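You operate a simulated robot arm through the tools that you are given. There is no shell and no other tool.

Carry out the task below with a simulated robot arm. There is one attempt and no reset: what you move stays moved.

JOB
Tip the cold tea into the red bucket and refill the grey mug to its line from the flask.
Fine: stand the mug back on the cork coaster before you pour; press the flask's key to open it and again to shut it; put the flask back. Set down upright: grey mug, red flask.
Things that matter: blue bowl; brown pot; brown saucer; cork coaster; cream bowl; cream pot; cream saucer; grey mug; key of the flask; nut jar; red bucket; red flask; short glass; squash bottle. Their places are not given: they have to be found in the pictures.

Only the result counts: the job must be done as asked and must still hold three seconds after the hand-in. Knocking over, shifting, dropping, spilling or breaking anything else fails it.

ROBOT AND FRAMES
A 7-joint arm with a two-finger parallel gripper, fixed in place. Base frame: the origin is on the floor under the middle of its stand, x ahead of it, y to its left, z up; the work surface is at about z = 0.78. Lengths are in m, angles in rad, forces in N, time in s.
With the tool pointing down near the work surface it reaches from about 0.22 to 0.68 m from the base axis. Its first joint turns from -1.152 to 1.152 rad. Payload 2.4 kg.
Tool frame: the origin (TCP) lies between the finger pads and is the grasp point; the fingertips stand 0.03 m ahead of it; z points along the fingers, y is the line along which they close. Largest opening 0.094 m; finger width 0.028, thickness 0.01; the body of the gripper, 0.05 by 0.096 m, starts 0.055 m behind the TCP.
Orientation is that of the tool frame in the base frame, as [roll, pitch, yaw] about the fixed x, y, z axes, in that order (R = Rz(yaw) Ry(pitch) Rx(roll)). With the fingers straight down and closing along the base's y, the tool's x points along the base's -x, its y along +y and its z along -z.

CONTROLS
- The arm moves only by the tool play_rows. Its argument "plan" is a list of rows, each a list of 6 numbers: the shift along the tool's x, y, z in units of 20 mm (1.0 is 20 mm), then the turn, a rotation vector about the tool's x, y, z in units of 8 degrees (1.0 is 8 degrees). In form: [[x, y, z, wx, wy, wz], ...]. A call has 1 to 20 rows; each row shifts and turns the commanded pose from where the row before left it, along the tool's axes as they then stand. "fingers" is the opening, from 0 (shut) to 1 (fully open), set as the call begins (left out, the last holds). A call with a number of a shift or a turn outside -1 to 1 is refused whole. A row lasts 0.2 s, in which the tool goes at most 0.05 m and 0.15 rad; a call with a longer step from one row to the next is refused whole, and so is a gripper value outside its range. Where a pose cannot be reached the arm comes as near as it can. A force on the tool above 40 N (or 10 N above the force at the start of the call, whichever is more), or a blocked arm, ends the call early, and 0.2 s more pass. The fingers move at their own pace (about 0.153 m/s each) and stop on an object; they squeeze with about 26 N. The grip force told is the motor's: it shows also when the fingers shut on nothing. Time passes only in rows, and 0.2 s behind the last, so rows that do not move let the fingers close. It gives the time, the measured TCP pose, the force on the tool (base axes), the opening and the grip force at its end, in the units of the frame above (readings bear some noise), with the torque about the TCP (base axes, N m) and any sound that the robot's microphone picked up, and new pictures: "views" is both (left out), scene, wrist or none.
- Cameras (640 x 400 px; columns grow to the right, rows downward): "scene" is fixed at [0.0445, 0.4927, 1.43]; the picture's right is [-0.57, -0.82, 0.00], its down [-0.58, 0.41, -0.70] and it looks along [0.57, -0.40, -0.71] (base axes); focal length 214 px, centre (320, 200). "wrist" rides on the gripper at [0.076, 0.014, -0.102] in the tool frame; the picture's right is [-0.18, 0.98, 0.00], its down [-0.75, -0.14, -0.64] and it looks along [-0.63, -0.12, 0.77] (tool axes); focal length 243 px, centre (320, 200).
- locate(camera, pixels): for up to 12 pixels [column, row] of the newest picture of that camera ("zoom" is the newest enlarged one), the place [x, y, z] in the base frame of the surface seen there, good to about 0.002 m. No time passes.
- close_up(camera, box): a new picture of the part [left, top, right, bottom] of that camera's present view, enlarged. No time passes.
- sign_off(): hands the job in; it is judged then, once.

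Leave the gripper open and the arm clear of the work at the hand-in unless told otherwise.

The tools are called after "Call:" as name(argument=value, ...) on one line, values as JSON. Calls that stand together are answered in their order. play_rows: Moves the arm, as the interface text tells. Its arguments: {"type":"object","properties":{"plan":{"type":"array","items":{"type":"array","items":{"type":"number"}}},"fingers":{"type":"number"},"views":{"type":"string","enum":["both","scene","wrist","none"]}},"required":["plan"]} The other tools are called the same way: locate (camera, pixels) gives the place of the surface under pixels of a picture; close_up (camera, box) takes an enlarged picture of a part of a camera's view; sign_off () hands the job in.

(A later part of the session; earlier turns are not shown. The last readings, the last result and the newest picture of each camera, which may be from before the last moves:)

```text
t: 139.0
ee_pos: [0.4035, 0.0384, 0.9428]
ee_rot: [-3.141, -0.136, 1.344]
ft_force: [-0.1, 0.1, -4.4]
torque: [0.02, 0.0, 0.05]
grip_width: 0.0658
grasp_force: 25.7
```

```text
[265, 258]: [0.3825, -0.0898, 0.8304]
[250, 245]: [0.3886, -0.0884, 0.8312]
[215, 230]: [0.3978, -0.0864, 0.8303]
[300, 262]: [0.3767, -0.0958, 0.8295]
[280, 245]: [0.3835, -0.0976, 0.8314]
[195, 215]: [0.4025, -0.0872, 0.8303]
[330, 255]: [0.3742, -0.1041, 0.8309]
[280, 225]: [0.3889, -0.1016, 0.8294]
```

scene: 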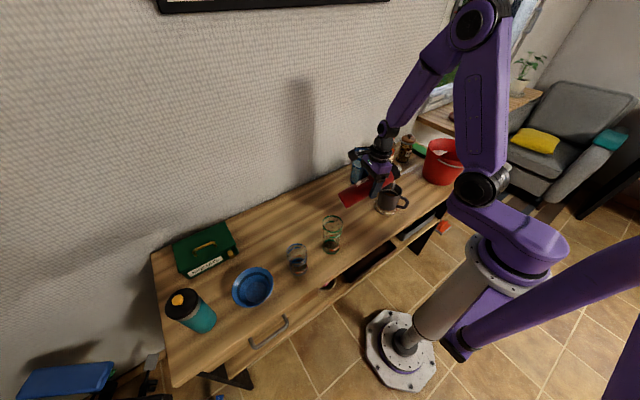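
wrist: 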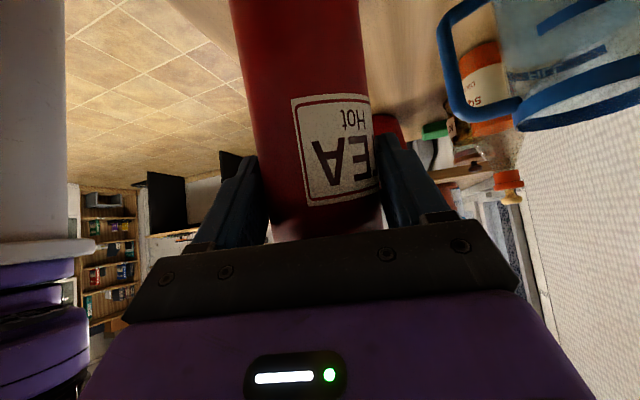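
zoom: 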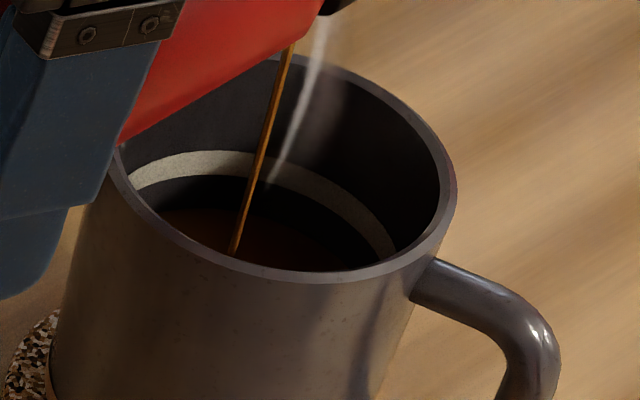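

Level z≈0.8305. I hold 1.2 s more and re-measure.

Call:
play_rows(plan=[[0, 0, 0, 0, 0, 0], [0, 0, 0, 0, 0, 0], [0, 0, 0, 0, 0, 0], [0, 0, 0, 0, 0, 0], [0, 0, 0, 0, 0, 0]], views="scene")

Call:
close_up(camera="scene", box=[378, 182, 410, 202])

Call:
locate(camera="zoom", pixels=[[265, 258], [250, 245], [215, 230], [300, 262], [280, 245], [195, 215], [330, 255], [280, 225]])

```text
t: 140.2
ee_pos: [0.4021, 0.0393, 0.9416]
ee_rot: [3.139, -0.135, 1.343]
ft_force: [-0.2, 0.3, -4.6]
torque: [0.02, 0.0, 0.05]
grip_width: 0.0656
grasp_force: 26.6
```

scene: 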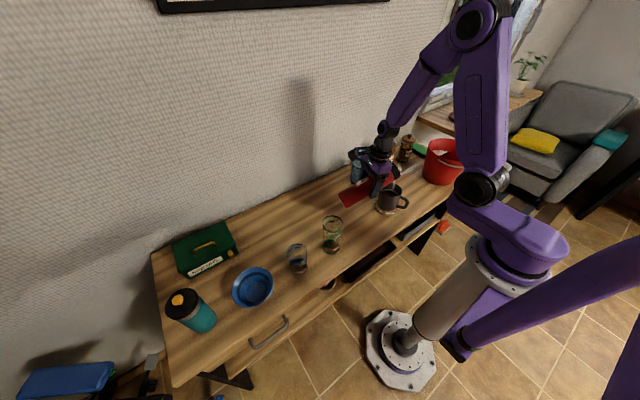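

```text
16.00 times, centred on (394, 192) of scene
```

zoom: 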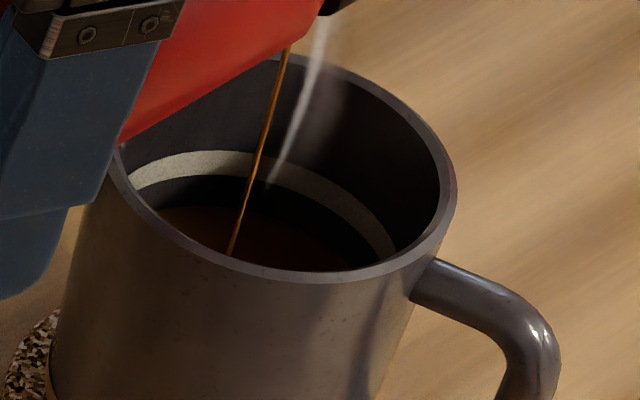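

```text
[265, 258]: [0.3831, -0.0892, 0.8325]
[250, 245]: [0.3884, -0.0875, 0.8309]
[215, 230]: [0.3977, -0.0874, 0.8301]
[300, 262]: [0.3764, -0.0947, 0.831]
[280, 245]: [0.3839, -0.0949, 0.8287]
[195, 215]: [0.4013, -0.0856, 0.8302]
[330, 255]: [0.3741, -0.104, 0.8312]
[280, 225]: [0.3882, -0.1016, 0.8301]
```

Level ≈0.831 and the stream thins. Another 4° (72°), hold 3 s.

Call:
play_rows(plan=[[-0.003, 0, -0.186, 0, 0.25, 0], [-0.003, 0, -0.186, 0, 0.25, 0], [0, 0, 0, 0, 0, 0], [0, 0, 0, 0, 0, 0], [0, 0, 0, 0, 0, 0], [0, 0, 0, 0, 0, 0], [0, 0, 0, 0, 0, 0], [0, 0, 0, 0, 0, 0], [0, 0, 0, 0, 0, 0], [0, 0, 0, 0, 0, 0]], views="scene")

Call:
close_up(camera="scene", box=[378, 182, 410, 202])

Call:
locate(camera="zoom", pixels=[[265, 258], [250, 245], [215, 230], [300, 262], [280, 245], [195, 215], [330, 255], [280, 225]])

```text
t: 142.4
ee_pos: [0.4013, 0.0374, 0.9496]
ee_rot: [-3.14, -0.207, 1.344]
ft_force: [0.2, -0.8, -4.8]
torque: [0.03, -0.02, 0.0]
grip_width: 0.0657
grasp_force: 25.7
```

scene: 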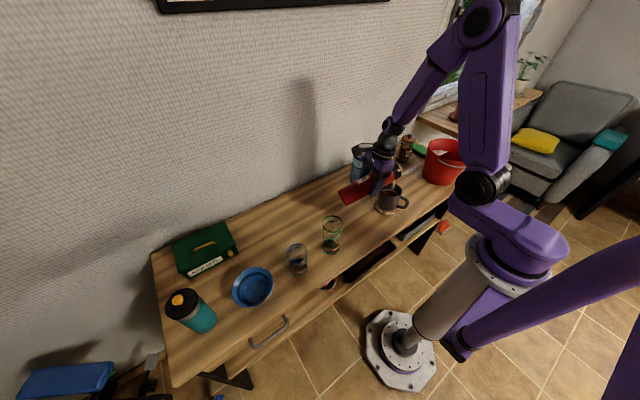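

```text
16.00 times, centred on (394, 192) of scene
```

zoom: 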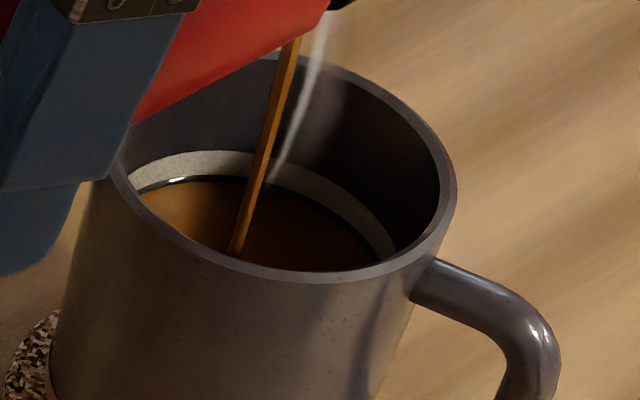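

```text
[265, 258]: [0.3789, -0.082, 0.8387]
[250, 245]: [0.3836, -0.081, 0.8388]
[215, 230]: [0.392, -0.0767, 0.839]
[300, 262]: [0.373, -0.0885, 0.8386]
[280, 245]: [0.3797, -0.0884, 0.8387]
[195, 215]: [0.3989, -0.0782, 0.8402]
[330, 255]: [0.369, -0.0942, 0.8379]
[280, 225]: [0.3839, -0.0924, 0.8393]
```

The flow is strong now and the level is z≈0.8388, at the band's lower edge. I tilt back 16° at once to stop, then measure.

Call:
play_rows(plan=[[-0.098, 0, 0.738, 0, -1, 0], [-0.098, 0, 0.738, 0, -1, 0], [0, 0, 0, 0, 0, 0]], views="scene")

Call:
close_up(camera="scene", box=[378, 182, 410, 202])

Call:
locate(camera="zoom", pixels=[[265, 258], [250, 245], [215, 230], [300, 262], [280, 245], [195, 215], [330, 255], [280, 225], [240, 160], [240, 168], [350, 200], [340, 190]])

```text
t: 143.2
ee_pos: [0.4021, 0.0366, 0.9202]
ee_rot: [3.138, 0.077, 1.34]
ft_force: [0.0, 0.0, -4.0]
torque: [0.02, -0.03, 0.02]
grip_width: 0.0655
grasp_force: 26.2
```

scene: 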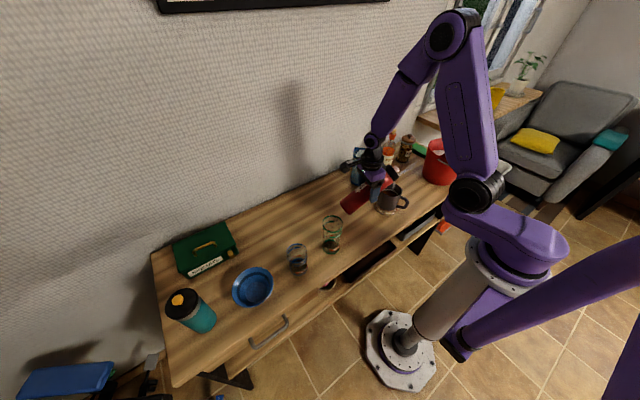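

```text
16.00 times, centred on (394, 192) of scene
```

zoom: 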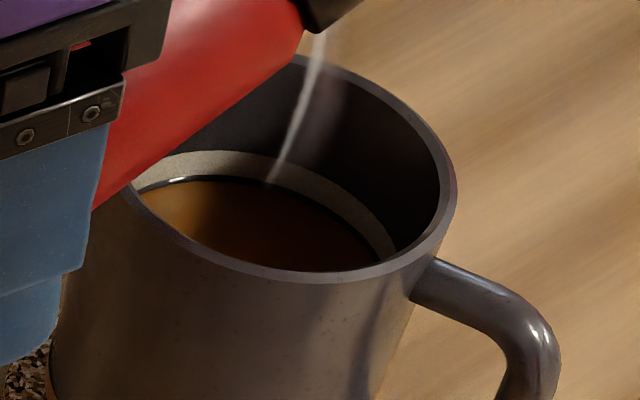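

```text
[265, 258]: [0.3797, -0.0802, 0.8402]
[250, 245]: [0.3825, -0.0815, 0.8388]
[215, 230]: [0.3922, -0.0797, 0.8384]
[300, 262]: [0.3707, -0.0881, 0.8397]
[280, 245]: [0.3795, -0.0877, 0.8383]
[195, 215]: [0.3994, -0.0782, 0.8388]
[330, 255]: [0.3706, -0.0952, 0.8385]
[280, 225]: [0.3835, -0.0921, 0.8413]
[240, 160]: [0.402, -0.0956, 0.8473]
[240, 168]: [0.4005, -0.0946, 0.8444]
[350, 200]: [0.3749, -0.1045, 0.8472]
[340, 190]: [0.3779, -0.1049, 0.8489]
```

The flow has stopped and the level is z≈0.839. I zoom in on the band's edges to find the line's exact height.

Call:
close_up(camera="scene", box=[384, 186, 404, 198])

```text
16.00 times, centred on (394, 192) of scene
```

zoom: 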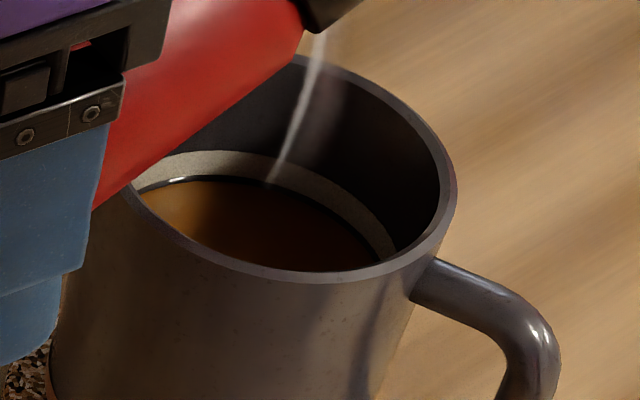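

Call:
locate(camera="zoom", pixels=[[230, 152], [230, 156], [230, 164], [230, 172], [230, 176], [320, 175], [320, 182], [320, 190], [320, 197], [200, 152], [200, 162], [200, 172]])

Call:
locate(camera="zoom", pixels=[[220, 200], [240, 200], [260, 200], [240, 215], [260, 220], [280, 230], [240, 230], [300, 240], [320, 250], [340, 260], [260, 240], [220, 215]])

```text
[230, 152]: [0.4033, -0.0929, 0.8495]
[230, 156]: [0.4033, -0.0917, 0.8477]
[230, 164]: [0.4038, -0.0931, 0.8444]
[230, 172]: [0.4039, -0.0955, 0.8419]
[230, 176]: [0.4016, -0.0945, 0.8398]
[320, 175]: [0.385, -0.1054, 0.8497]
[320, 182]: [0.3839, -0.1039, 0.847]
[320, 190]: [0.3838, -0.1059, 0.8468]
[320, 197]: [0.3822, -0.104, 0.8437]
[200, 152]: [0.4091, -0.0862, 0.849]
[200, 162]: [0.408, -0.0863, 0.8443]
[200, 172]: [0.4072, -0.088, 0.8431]
```

```text
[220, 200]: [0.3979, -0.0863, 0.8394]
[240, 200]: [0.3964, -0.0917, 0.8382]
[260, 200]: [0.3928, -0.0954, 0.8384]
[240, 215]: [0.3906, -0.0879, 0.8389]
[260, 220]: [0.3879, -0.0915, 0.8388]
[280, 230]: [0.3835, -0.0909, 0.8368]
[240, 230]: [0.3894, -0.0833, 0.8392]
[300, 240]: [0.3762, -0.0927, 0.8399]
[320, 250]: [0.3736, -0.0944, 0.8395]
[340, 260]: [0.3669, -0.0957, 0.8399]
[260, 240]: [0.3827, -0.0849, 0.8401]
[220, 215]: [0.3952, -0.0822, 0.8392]
```

The band reaches from z≈0.8405 to 0.8495 (middle ≈0.845); the tea is at ≈0.839. I need ~6 mm more. I tilt back up to 68° and look.

Call:
play_rows(plan=[[-0.006, 0, -0.744, 0, 1, 0], [-0.003, 0, -0.409, 0, 0.55, 0], [0, 0, 0, 0, 0, 0]], views="scene")

Call:
close_up(camera="scene", box=[378, 182, 410, 202])

Call:
locate(camera="zoom", pixels=[[240, 200], [260, 200], [240, 215], [260, 220], [280, 230], [300, 240], [320, 250], [340, 260], [220, 215]])

```text
t: 144.0
ee_pos: [0.4024, 0.0382, 0.9431]
ee_rot: [3.141, -0.143, 1.339]
ft_force: [-0.1, -0.6, -4.8]
torque: [0.01, 0.0, -0.01]
grip_width: 0.0658
grasp_force: 26.0
```

scene: 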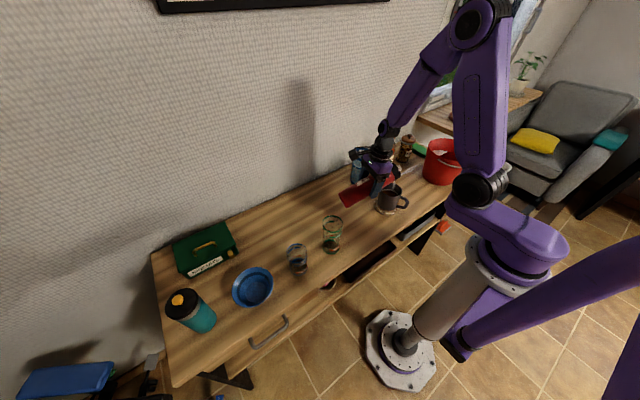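

```text
16.00 times, centred on (394, 192) of scene
```

zoom: 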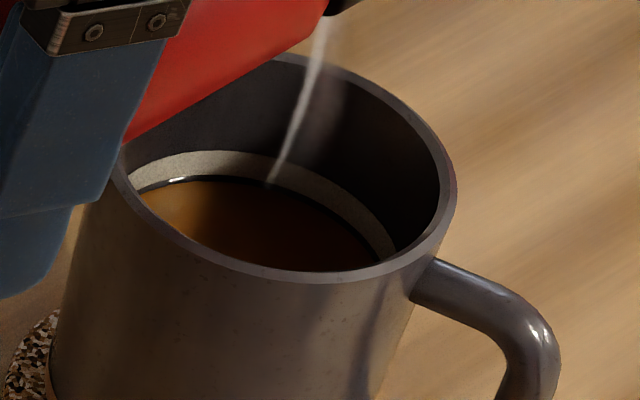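

```text
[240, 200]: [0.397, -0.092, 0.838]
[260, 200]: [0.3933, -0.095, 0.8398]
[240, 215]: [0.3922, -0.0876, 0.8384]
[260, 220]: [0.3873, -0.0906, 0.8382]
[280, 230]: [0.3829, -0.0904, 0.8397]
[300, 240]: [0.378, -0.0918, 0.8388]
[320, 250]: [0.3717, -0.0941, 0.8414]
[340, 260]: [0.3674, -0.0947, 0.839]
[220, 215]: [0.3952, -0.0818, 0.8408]
```

No flow at 68°, level ≈0.8393. I go up 2° to 70° and hold briefly.

Call:
play_rows(plan=[[-0.002, 0, -0.186, 0, 0.25, 0], [0, 0, 0, 0, 0, 0], [0, 0, 0, 0, 0, 0]], views="scene")

Call:
close_up(camera="scene", box=[378, 182, 410, 202])

Call:
locate(camera="zoom", pixels=[[240, 200], [260, 200], [240, 215], [260, 220], [280, 230], [300, 240], [320, 250], [340, 260], [220, 215]])

```text
t: 144.8
ee_pos: [0.4009, 0.0372, 0.9473]
ee_rot: [-3.141, -0.178, 1.342]
ft_force: [-1.0, 0.2, -4.1]
torque: [0.0, 0.03, 0.04]
grip_width: 0.0656
grasp_force: 26.1
```

scene: 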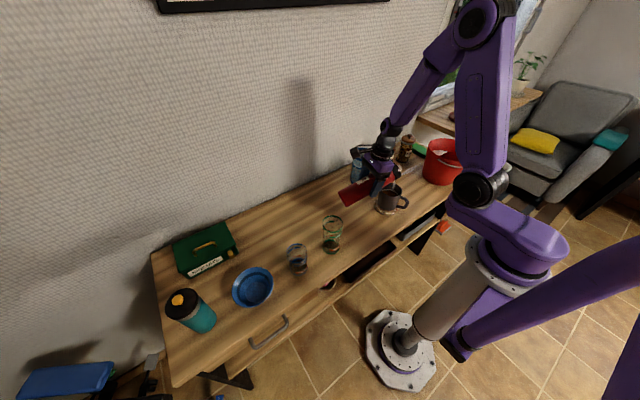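

```text
16.00 times, centred on (394, 192) of scene
```

zoom: 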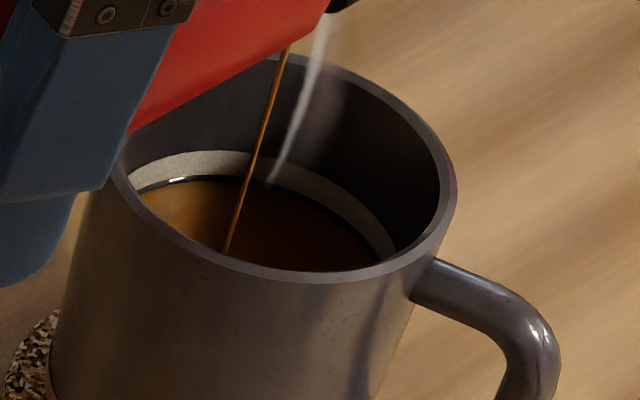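

```text
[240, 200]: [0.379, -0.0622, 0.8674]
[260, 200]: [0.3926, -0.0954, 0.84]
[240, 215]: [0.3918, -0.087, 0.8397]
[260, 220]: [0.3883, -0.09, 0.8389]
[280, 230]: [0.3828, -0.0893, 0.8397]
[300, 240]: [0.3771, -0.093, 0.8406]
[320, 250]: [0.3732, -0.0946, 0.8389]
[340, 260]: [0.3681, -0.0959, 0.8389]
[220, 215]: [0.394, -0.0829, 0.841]
```

A thin stream runs at 70°; level ≈0.8397. I hold 2 s.

Call:
play_rows(plan=[[0, 0, 0, 0, 0, 0], [0, 0, 0, 0, 0, 0], [0, 0, 0, 0, 0, 0], [0, 0, 0, 0, 0, 0], [0, 0, 0, 0, 0, 0], [0, 0, 0, 0, 0, 0], [0, 0, 0, 0, 0, 0], [0, 0, 0, 0, 0, 0], [0, 0, 0, 0, 0, 0]], views="scene")

Call:
close_up(camera="scene", box=[378, 182, 410, 202])

Call:
locate(camera="zoom", pixels=[[260, 200], [240, 215], [260, 220], [280, 230], [300, 240], [320, 250], [340, 260], [220, 215], [200, 210]])

```text
t: 146.8
ee_pos: [0.4021, 0.0387, 0.9465]
ee_rot: [-3.142, -0.177, 1.344]
ft_force: [0.7, 0.9, -4.1]
torque: [0.0, 0.01, -0.04]
grip_width: 0.0658
grasp_force: 26.6
```

scene: 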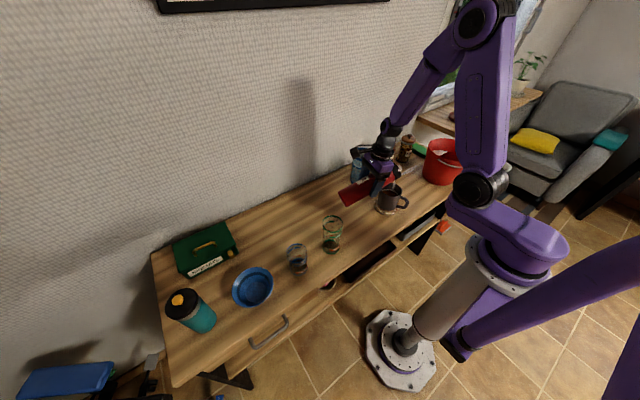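

```text
16.00 times, centred on (394, 192) of scene
```

zoom: 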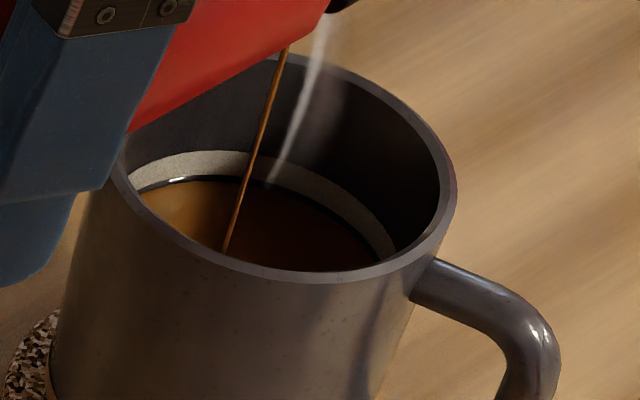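

```text
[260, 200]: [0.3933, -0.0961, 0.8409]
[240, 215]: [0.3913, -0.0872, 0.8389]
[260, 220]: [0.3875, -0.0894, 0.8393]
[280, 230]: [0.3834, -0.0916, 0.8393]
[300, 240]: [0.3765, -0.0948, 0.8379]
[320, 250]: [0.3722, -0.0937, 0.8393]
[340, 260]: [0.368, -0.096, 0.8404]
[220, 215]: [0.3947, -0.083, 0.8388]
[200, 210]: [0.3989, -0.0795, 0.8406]
```

The level reads ≈0.8395 and rises very slowly with this thread. I hold 3 s more and re-measure.

Call:
play_rows(plan=[[0, 0, 0, 0, 0, 0], [0, 0, 0, 0, 0, 0], [0, 0, 0, 0, 0, 0], [0, 0, 0, 0, 0, 0], [0, 0, 0, 0, 0, 0], [0, 0, 0, 0, 0, 0], [0, 0, 0, 0, 0, 0], [0, 0, 0, 0, 0, 0], [0, 0, 0, 0, 0, 0], [0, 0, 0, 0, 0, 0], [0, 0, 0, 0, 0, 0], [0, 0, 0, 0, 0, 0], [0, 0, 0, 0, 0, 0], [0, 0, 0, 0, 0, 0]], views="scene")

Call:
close_up(camera="scene", box=[378, 182, 410, 202])

Call:
locate(camera="zoom", pixels=[[260, 200], [240, 215], [260, 220], [280, 230], [300, 240], [320, 250], [340, 260], [220, 215], [200, 210]])

```text
t: 149.8
ee_pos: [0.4033, 0.0389, 0.947]
ee_rot: [3.14, -0.177, 1.344]
ft_force: [-0.2, -0.4, -4.0]
torque: [-0.01, 0.0, 0.01]
grip_width: 0.0658
grasp_force: 25.6
```

scene: 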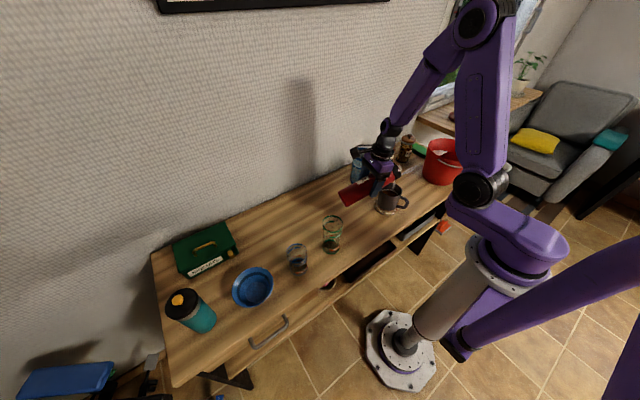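

```text
16.00 times, centred on (394, 192) of scene
```

zoom: 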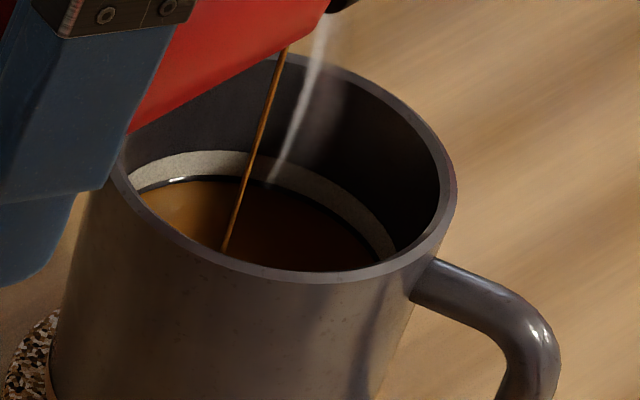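

```text
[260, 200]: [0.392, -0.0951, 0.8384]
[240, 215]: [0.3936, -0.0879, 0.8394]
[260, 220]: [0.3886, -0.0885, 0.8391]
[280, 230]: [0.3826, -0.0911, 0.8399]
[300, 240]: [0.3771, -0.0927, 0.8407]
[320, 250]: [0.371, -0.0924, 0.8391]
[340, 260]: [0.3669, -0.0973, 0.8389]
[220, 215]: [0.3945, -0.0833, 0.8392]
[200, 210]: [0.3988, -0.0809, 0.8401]
```

The picture is nearly unchanged, so this thread carries very little. I tilt 1° more (71°) and hold 1 s.

Call:
play_rows(plan=[[-0.001, 0, -0.093, 0, 0.125, 0], [0, 0, 0, 0, 0, 0], [0, 0, 0, 0, 0, 0], [0, 0, 0, 0, 0, 0], [0, 0, 0, 0, 0, 0]], views="scene")

Call:
close_up(camera="scene", box=[378, 182, 410, 202])

Call:
locate(camera="zoom", pixels=[[260, 200], [240, 215], [260, 220], [280, 230], [300, 240], [320, 250], [340, 260], [220, 215], [200, 210]])

```text
t: 151.0
ee_pos: [0.4015, 0.037, 0.9489]
ee_rot: [3.14, -0.195, 1.343]
ft_force: [-0.3, 0.8, -3.4]
torque: [0.04, 0.0, -0.01]
grip_width: 0.0658
grasp_force: 26.0
```

scene: 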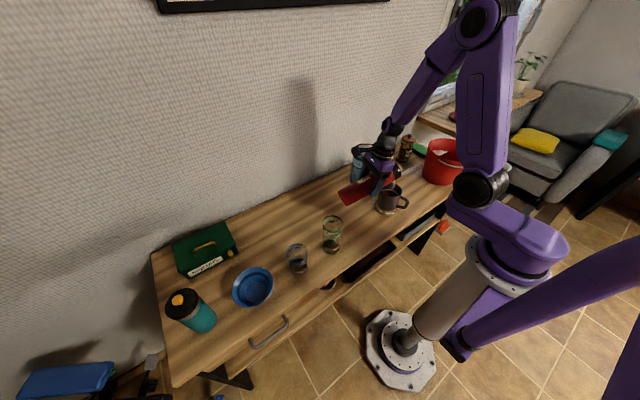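

```text
16.00 times, centred on (394, 192) of scene
```

zoom: 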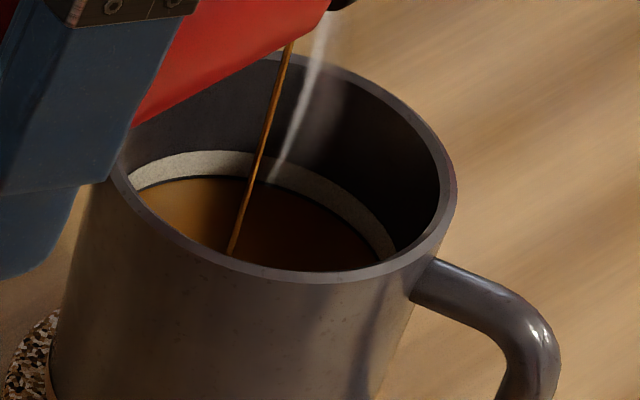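

```text
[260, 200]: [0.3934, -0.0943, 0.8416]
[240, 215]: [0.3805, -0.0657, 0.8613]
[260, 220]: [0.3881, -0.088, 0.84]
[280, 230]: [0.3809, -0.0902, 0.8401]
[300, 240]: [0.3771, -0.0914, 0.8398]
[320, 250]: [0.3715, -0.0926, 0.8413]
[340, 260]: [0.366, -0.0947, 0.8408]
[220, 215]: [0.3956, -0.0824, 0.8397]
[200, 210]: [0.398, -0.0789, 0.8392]
```

The level moved smoothly to ≈0.8403, just touching the band. I hold 2 s.

Call:
play_rows(plan=[[0, 0, 0, 0, 0, 0], [0, 0, 0, 0, 0, 0], [0, 0, 0, 0, 0, 0], [0, 0, 0, 0, 0, 0], [0, 0, 0, 0, 0, 0], [0, 0, 0, 0, 0, 0], [0, 0, 0, 0, 0, 0], [0, 0, 0, 0, 0, 0], [0, 0, 0, 0, 0, 0]], views="scene")

Call:
close_up(camera="scene", box=[378, 182, 410, 202])

Call:
locate(camera="zoom", pixels=[[260, 200], [200, 200], [260, 220], [280, 230], [300, 240], [320, 250], [340, 260], [220, 215], [200, 210]])

```text
t: 153.0
ee_pos: [0.4031, 0.0376, 0.9479]
ee_rot: [3.141, -0.195, 1.341]
ft_force: [-0.6, 0.7, -4.6]
torque: [0.0, 0.04, 0.01]
grip_width: 0.0657
grasp_force: 26.0
```

scene: 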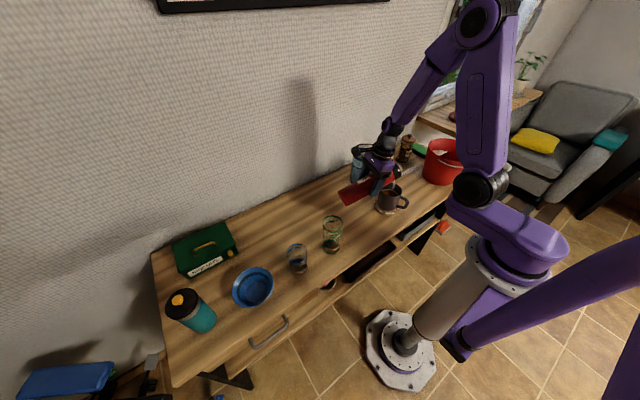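

```text
16.00 times, centred on (394, 192) of scene
```

zoom: 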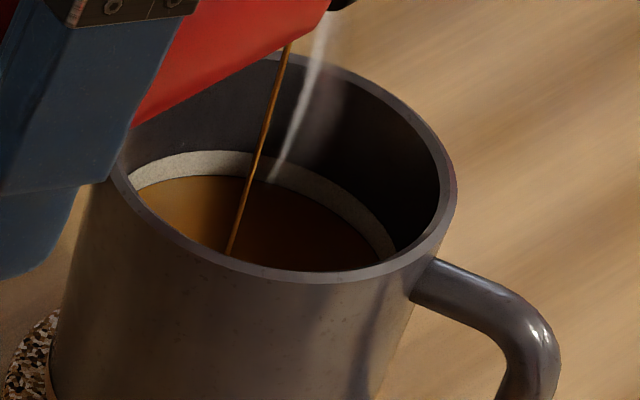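

```text
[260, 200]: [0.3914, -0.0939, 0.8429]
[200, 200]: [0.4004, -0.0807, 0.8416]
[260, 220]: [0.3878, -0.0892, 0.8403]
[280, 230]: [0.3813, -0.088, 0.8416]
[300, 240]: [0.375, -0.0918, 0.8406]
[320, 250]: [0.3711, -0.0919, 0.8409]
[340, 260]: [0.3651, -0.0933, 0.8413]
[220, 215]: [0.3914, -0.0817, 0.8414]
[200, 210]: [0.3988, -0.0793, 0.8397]
```

Level ≈0.8411, entering the band. One more degree (72°), hold 2 s.

Call:
play_rows(plan=[[-0.001, 0, -0.093, 0, 0.125, 0], [0, 0, 0, 0, 0, 0], [0, 0, 0, 0, 0, 0], [0, 0, 0, 0, 0, 0], [0, 0, 0, 0, 0, 0], [0, 0, 0, 0, 0, 0], [0, 0, 0, 0, 0, 0]], views="scene")

Call:
close_up(camera="scene", box=[378, 182, 410, 202])

Call:
locate(camera="zoom", pixels=[[260, 200], [200, 200], [260, 220], [280, 230], [300, 240], [320, 250], [340, 260], [220, 215], [200, 210]])

```text
t: 154.6
ee_pos: [0.4035, 0.0355, 0.9491]
ee_rot: [-3.141, -0.213, 1.343]
ft_force: [0.8, 0.6, -4.8]
torque: [0.01, -0.01, -0.02]
grip_width: 0.0657
grasp_force: 26.0
```

scene: 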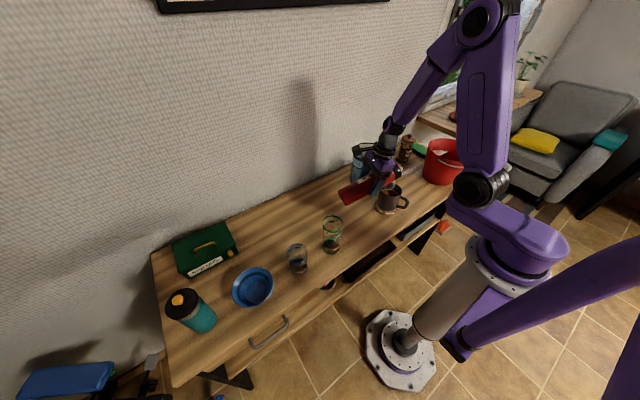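

```text
16.00 times, centred on (394, 192) of scene
```

zoom: 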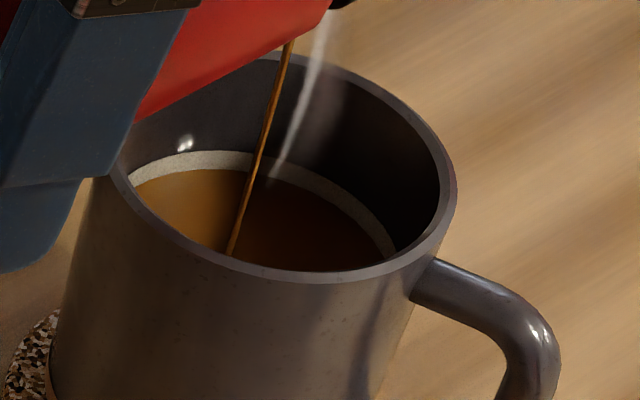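

```text
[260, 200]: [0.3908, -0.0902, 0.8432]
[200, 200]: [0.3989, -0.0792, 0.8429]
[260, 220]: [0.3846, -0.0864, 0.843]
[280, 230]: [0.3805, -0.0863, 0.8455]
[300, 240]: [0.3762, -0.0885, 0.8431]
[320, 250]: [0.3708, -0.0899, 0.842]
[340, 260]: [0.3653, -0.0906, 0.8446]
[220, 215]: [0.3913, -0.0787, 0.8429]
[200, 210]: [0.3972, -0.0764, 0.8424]
```

Level ≈0.8432, inside the band, still trickling. I hold 1.2 s more.

Call:
play_rows(plan=[[0, 0, 0, 0, 0, 0], [0, 0, 0, 0, 0, 0], [0, 0, 0, 0, 0, 0], [0, 0, 0, 0, 0, 0], [0, 0, 0, 0, 0, 0]], views="scene")

Call:
close_up(camera="scene", box=[378, 182, 410, 202])

Call:
locate(camera="zoom", pixels=[[260, 200], [200, 200], [260, 220], [280, 230], [300, 240], [320, 250], [340, 260], [220, 215], [200, 210]])

```text
t: 155.8
ee_pos: [0.4026, 0.0374, 0.9505]
ee_rot: [-3.141, -0.213, 1.343]
ft_force: [0.8, -0.7, -4.0]
torque: [0.03, 0.02, -0.04]
grip_width: 0.0654
grasp_force: 26.2
```

scene: 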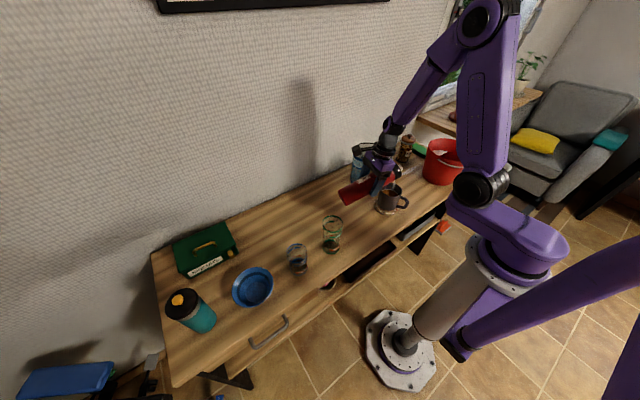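

```text
16.00 times, centred on (394, 192) of scene
```

zoom: 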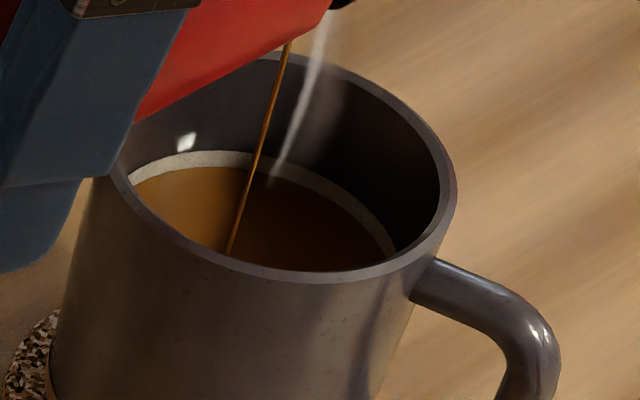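

```text
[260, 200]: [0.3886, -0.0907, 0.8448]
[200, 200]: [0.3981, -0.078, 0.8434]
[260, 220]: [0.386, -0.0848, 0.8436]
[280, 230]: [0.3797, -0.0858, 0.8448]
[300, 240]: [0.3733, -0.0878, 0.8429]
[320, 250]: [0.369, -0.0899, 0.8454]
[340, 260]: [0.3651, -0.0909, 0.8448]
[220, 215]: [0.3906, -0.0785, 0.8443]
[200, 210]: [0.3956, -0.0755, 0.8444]
```

Level ≈0.8441, close to the band's middle (≈0.845); the trickle is thin. I hold 1.2 s more, then check.

Call:
play_rows(plan=[[0, 0, 0, 0, 0, 0], [0, 0, 0, 0, 0, 0], [0, 0, 0, 0, 0, 0], [0, 0, 0, 0, 0, 0], [0, 0, 0, 0, 0, 0]], views="scene")

Call:
close_up(camera="scene", box=[378, 182, 410, 202])

Call:
locate(camera="zoom", pixels=[[260, 200], [200, 200], [260, 220], [280, 230], [300, 240], [320, 250], [340, 260], [220, 215], [200, 210]])

```text
t: 157.0
ee_pos: [0.4031, 0.0368, 0.9495]
ee_rot: [-3.141, -0.212, 1.342]
ft_force: [-0.2, -0.2, -3.7]
torque: [0.02, -0.02, -0.01]
grip_width: 0.0655
grasp_force: 25.7
```

scene: 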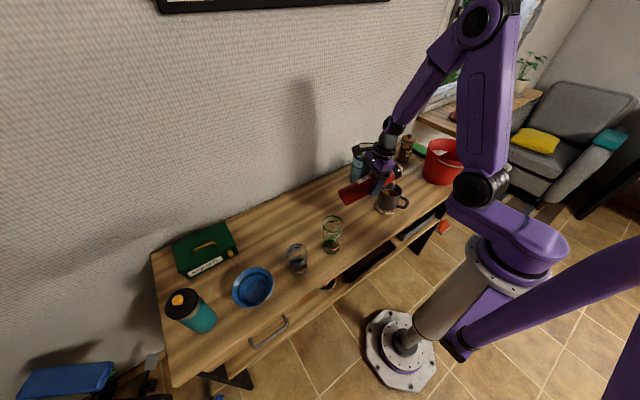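

```text
16.00 times, centred on (394, 192) of scene
```

zoom: 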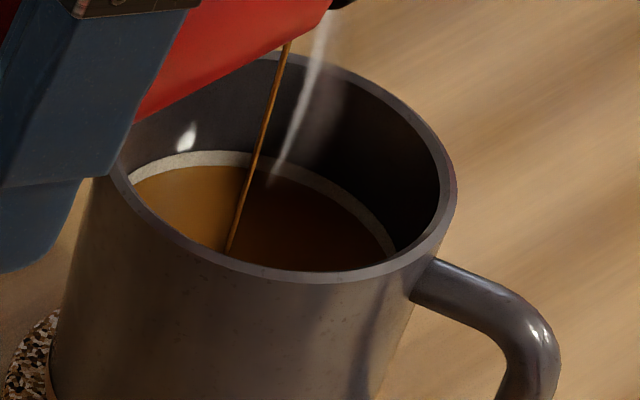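

```text
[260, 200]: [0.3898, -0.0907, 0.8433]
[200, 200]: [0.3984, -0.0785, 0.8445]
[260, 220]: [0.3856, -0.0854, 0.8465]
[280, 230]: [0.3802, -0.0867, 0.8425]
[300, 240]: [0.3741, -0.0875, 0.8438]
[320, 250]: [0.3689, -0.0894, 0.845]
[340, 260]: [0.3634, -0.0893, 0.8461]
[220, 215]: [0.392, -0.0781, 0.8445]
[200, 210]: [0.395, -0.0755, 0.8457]
```

Level ≈0.8446, in the middle of the line's band. I stop: tilt back 24° about the spout tip.

Call:
play_rows(plan=[[-0.098, 0, 0.738, 0, -1, 0], [-0.098, 0, 0.738, 0, -1, 0], [-0.098, 0, 0.738, 0, -1, 0], [0, 0, 0, 0, 0, 0]], views="scene")

Call:
close_up(camera="scene", box=[378, 182, 410, 202])

Call:
locate(camera="zoom", pixels=[[260, 200], [200, 200], [260, 220], [280, 230], [300, 240], [320, 250], [340, 260], [220, 215], [200, 210], [240, 200], [240, 220], [270, 240]])

```text
t: 158.0
ee_pos: [0.402, 0.0351, 0.9045]
ee_rot: [3.14, 0.208, 1.339]
ft_force: [-0.5, 0.8, -3.2]
torque: [0.04, -0.03, 0.0]
grip_width: 0.0658
grasp_force: 25.8
```

scene: 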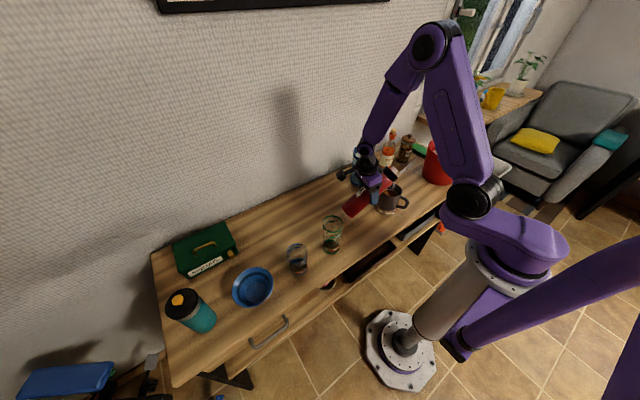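

```text
16.00 times, centred on (394, 192) of scene
```

zoom: 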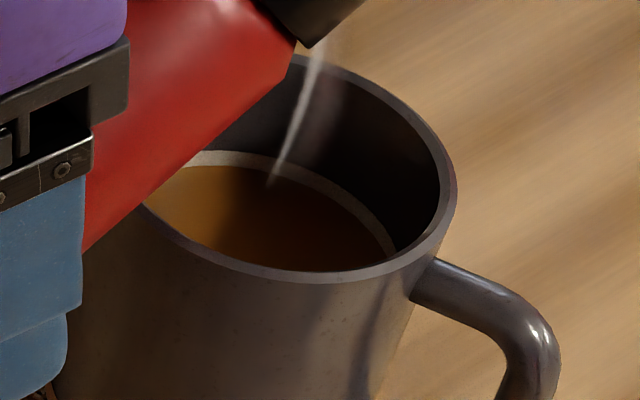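

```text
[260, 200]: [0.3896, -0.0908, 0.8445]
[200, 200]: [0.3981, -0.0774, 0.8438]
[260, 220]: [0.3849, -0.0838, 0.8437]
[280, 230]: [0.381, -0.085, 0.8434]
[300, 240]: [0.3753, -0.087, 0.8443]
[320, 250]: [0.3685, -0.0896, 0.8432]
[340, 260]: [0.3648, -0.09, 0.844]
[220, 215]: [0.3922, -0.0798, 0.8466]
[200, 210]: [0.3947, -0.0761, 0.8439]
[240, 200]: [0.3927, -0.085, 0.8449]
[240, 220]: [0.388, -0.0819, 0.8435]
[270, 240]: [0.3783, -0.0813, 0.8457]
```

The flow stopped, level ≈0.8443, within the band. Now I reverse the approach: rise and tilt back step by step with the spout staying over the mug, down to 16°.

Call:
play_rows(plan=[[-0.208, 0, -0.978, 0, 0, 0], [-0.098, 0, 0.738, 0, -1, 0], [-0.257, 0, -0.705, 0, 0, 0], [-0.257, 0, -0.705, 0, 0, 0], [-0.098, 0, 0.738, 0, -1, 0], [-0.469, 0, -0.883, 0, 0, 0], [-0.469, 0, -0.883, 0, 0, 0], [-0.469, 0, -0.883, 0, 0, 0], [-0.098, 0, 0.738, 0, -1, 0], [-0.098, 0, 0.738, 0, -1, 0]], views="scene")

Call:
close_up(camera="scene", box=[340, 120, 440, 220])

```text
t: 160.2
ee_pos: [0.3939, 0.0037, 0.9656]
ee_rot: [3.14, 0.765, 1.341]
ft_force: [-0.3, 1.3, -4.0]
torque: [0.04, -0.04, 0.02]
grip_width: 0.0658
grasp_force: 26.1
```

scene: 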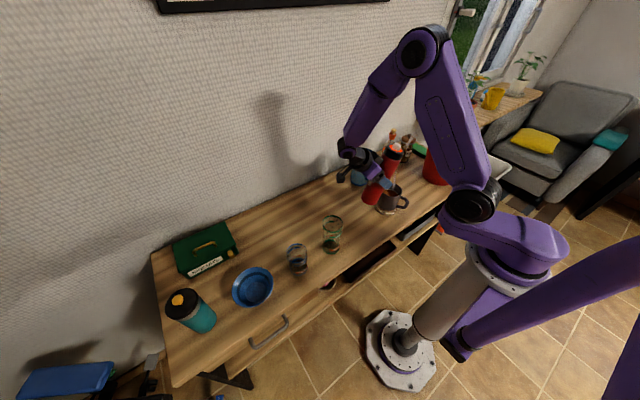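

```text
4.00 times, centred on (390, 170) of scene
```

zoom: 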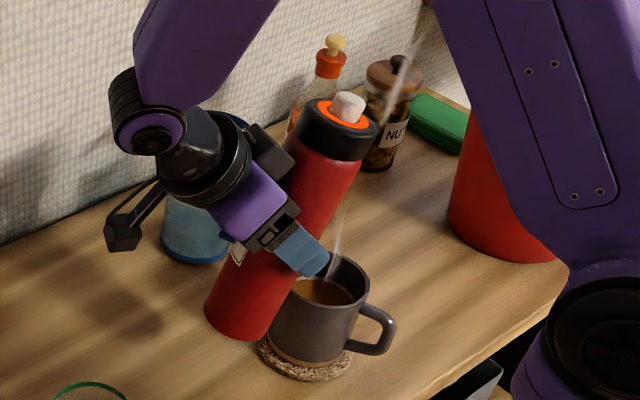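

All clear. I rise 16 cm and then bring the flask upright.

Call:
play_rows(plan=[[-0.695, 0, -0.719, 0, 0, 0], [-0.695, 0, -0.719, 0, 0, 0], [-0.695, 0, -0.719, 0, 0, 0], [-0.695, 0, -0.719, 0, 0, 0], [-0.695, 0, -0.719, 0, 0, 0], [-0.695, 0, -0.719, 0, 0, 0], [-0.695, 0, -0.719, 0, 0, 0], [-0.695, 0, -0.719, 0, 0, 0], [0, 0, 0, 0, -1, 0], [0, 0, 0, 0, -1, 0]], views="scene")

```text
t: 162.4
ee_pos: [0.3934, 0.004, 1.1267]
ee_rot: [3.138, 1.044, 1.34]
ft_force: [0.5, 0.0, -3.3]
torque: [0.02, 0.02, -0.02]
grip_width: 0.0657
grasp_force: 26.3
```

scene: 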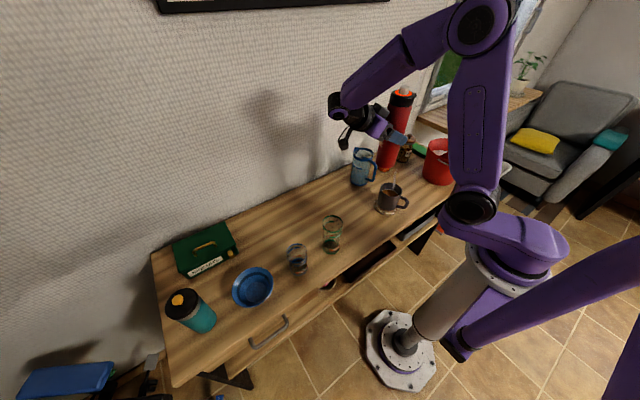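

The flask is upright at (0.393,0.004,1.127). I take it back along +y to y≈0.114, and turn it back 52° to its original heading.

Call:
play_rows(plan=[[0.554, -0.211, -0.71, 0, -0.043, 0], [0.554, -0.211, -0.71, 0, 0, 0], [0.554, -0.211, -0.71, 0, 0, 0], [0.554, -0.211, -0.71, 0, 0, 0], [0.554, -0.211, -0.71, 0, 0, 0], [0.554, -0.211, -0.71, 0, 0, 0], [0, 0, 0, -0.861, 0, -0.497], [0, 0, 0, -0.861, 0, -0.497], [0, 0, 0, -0.861, 0, -0.497], [0, 0, 0, -0.861, 0, -0.497], [0, 0, 0, -0.861, 0, -0.497], [0, 0, 0, -0.861, 0, -0.497], [0, 0, 0, -0.476, 0, -0.275]], views="both")

```text
t: 165.2
ee_pos: [0.3947, 0.1134, 1.1112]
ee_rot: [-3.135, 1.049, 2.259]
ft_force: [-0.8, 0.3, -3.2]
torque: [0.03, -0.02, -0.02]
grip_width: 0.0655
grasp_force: 25.8
```

scene: 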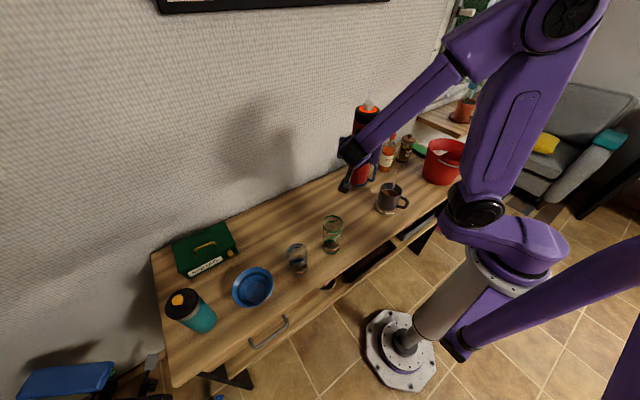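
wrist: 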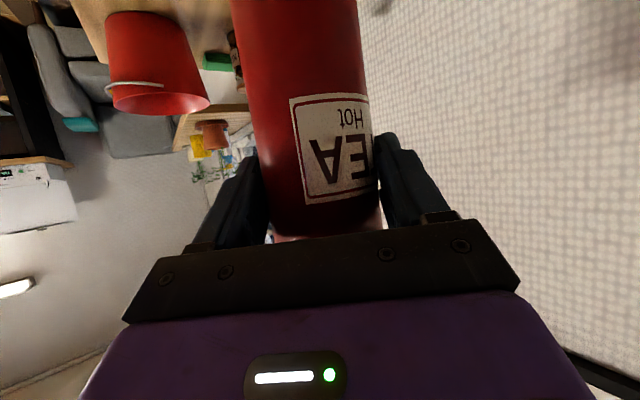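

Heading and tilt match the grasp pose. I move back over the flask's place (0.553,0.066) at z≈1.10.

Call:
play_rows(plan=[[-0.368, 0.578, 0.775, 0.054, 0, 0.031], [-0.368, 0.578, 0.775, 0, 0, 0], [-0.368, 0.578, 0.775, 0, 0, 0], [-0.368, 0.578, 0.775, 0, 0, 0], [-0.368, 0.578, 0.775, 0, 0, 0], [-0.368, 0.578, 0.775, 0, 0, 0], [-0.368, 0.578, 0.775, 0, 0, 0], [-0.368, 0.578, 0.775, 0, 0, 0], [0, 0, 0, 0, 0, 0]], views="both")

Call:
close_up(camera="scene", box=[300, 80, 400, 210])

```text
t: 167.2
ee_pos: [0.5522, 0.064, 1.1009]
ee_rot: [-3.139, 1.048, 2.246]
ft_force: [0.3, -1.0, -4.2]
torque: [0.01, 0.02, 0.0]
grip_width: 0.0654
grasp_force: 25.4
```

scene: 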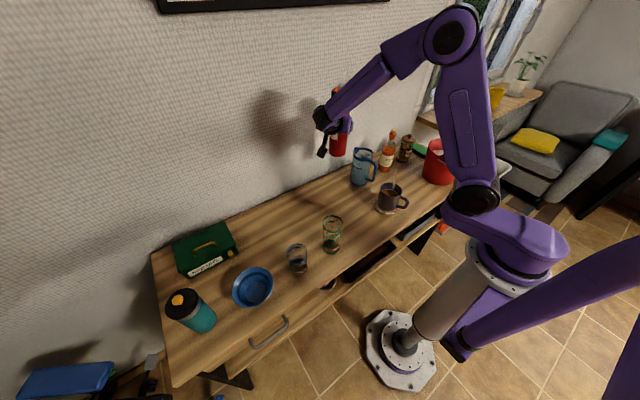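
wrist: 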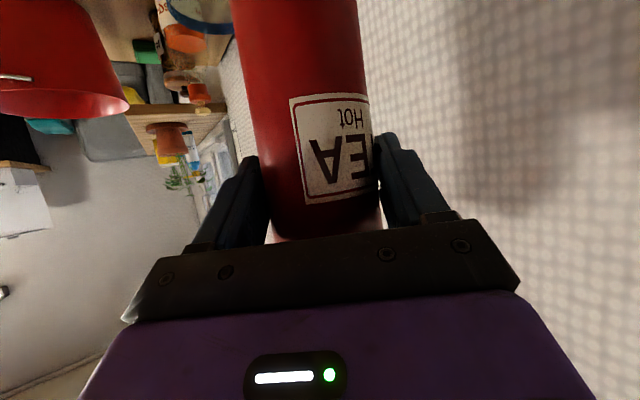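

```text
3.08 times, centred on (350, 145) of scene
```

zoom: 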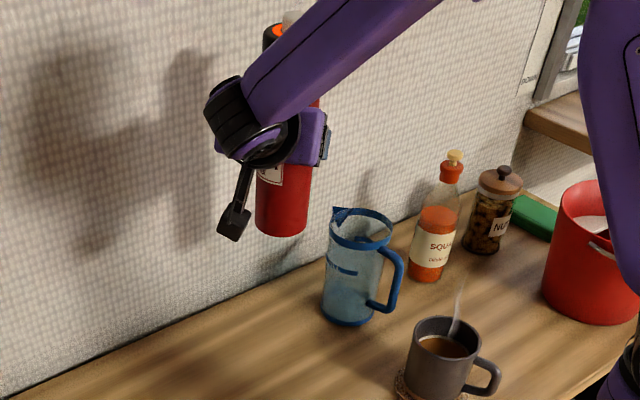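

I'm over its place within 2 mm. I correct that and descend to z≈0.90.

Call:
play_rows(plan=[[0.866, 0.085, 0.48, 0, 0, 0], [0.866, 0, 0.5, 0, 0, 0], [0.866, 0, 0.5, 0, 0, 0], [0.866, 0, 0.5, 0, 0, 0], [0.866, 0, 0.5, 0, 0, 0], [0.866, 0, 0.5, 0, 0, 0], [0.866, 0, 0.5, 0, 0, 0], [0.866, 0, 0.5, 0, 0, 0], [0.866, 0, 0.5, 0, 0, 0], [0.5, 0, 0.289, 0, 0, 0], [0.3, 0, 0.173, 0, 0, 0], [0, 0, 0, 0, 0, 0]], views="both")

Call:
close_up(camera="scene", box=[300, 120, 380, 210])

```text
t: 169.8
ee_pos: [0.5538, 0.0646, 0.902]
ee_rot: [-3.137, 1.049, 2.247]
ft_force: [-0.6, -0.3, -3.8]
torque: [0.07, 0.02, -0.02]
grip_width: 0.0655
grasp_force: 26.6
```

scene: 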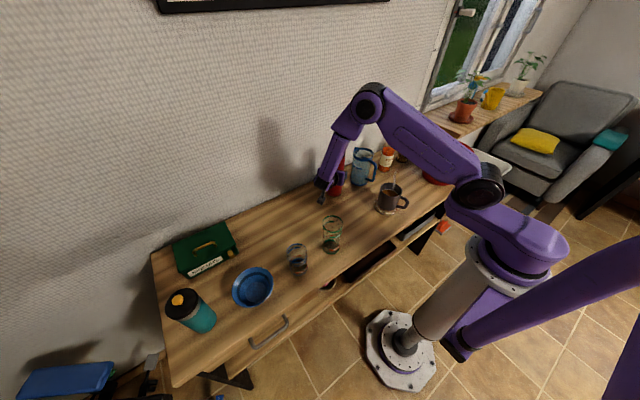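
wrist: 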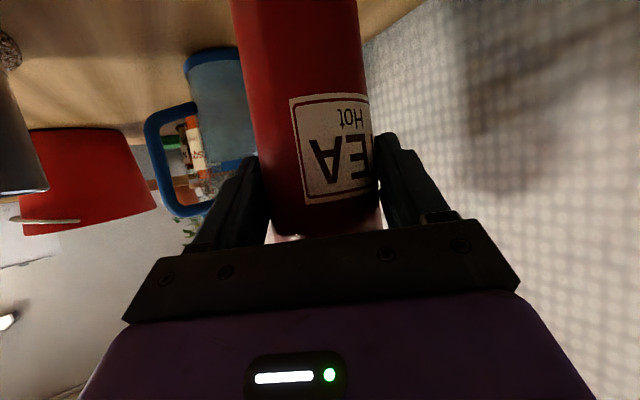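

```text
4.44 times, centred on (340, 165) of scene
```

zoom: 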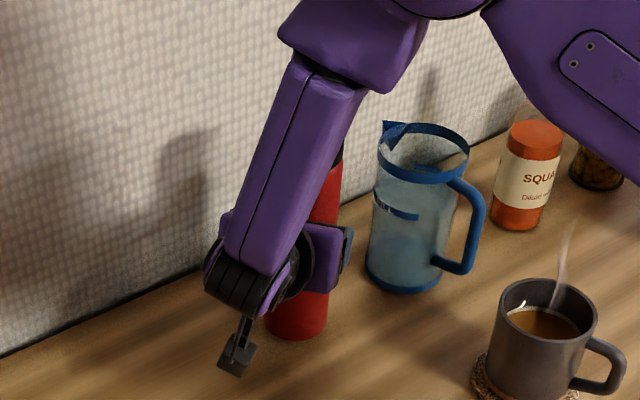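

12 mm above the table. I lower 8 mm more, slowly.

Call:
play_rows(plan=[[0.087, 0.02, 0.05, 0, 0, 0], [0.087, 0, 0.05, 0, 0, 0], [0.087, 0, 0.05, 0, 0, 0], [0.087, 0, 0.05, 0, 0, 0], [0, 0, 0, 0, 0, 0]], views="none")

```text
t: 171.0
ee_pos: [0.5533, 0.0654, 0.8943]
ee_rot: [-3.139, 1.049, 2.246]
ft_force: [-0.7, -1.0, -3.5]
torque: [0.04, 0.01, -0.01]
grip_width: 0.0657
grasp_force: 26.5
```

Call:
play_rows(plan=[[0.043, 0, 0.025, 0, 0, 0], [0.043, 0, 0.025, 0, 0, 0], [0, 0, 0, 0, 0, 0]], views="none")

```text
t: 171.8
ee_pos: [0.5542, 0.065, 0.8912]
ee_rot: [-3.138, 1.049, 2.247]
ft_force: [0.3, -0.7, -4.1]
torque: [0.04, 0.04, 0.02]
grip_width: 0.0655
grasp_force: 26.0
```

Still hanging (−4 N). I go on in 0.7 mm steps until the table carries it.

Call:
play_rows(plan=[[0.03, 0, 0.0175, 0, 0, 0], [0.03, 0, 0.0175, 0, 0, 0], [0, 0, 0, 0, 0, 0]], views="none")

```text
t: 172.6
ee_pos: [0.5537, 0.0655, 0.8917]
ee_rot: [-3.141, 1.051, 2.244]
ft_force: [-2.8, 1.6, 7.3]
torque: [0.22, 0.55, -0.01]
grip_width: 0.0657
grasp_force: 25.9
```

The table carries it now (+7 N, contact at one edge, so it leans a hair in the grip). I level it by turning the tool ~0.8° toward the spout side and read again.

Call:
play_rows(plan=[[0, 0, 0, 0, 0.05, 0], [0, 0, 0, 0, 0.05, 0], [0, 0, 0, 0, 0, 0]], views="none")

```text
t: 173.4
ee_pos: [0.5544, 0.0652, 0.8907]
ee_rot: [-3.139, 1.036, 2.245]
ft_force: [4.3, -2.5, 8.1]
torque: [-0.63, -0.21, 0.11]
grip_width: 0.0654
grasp_force: 26.0
```

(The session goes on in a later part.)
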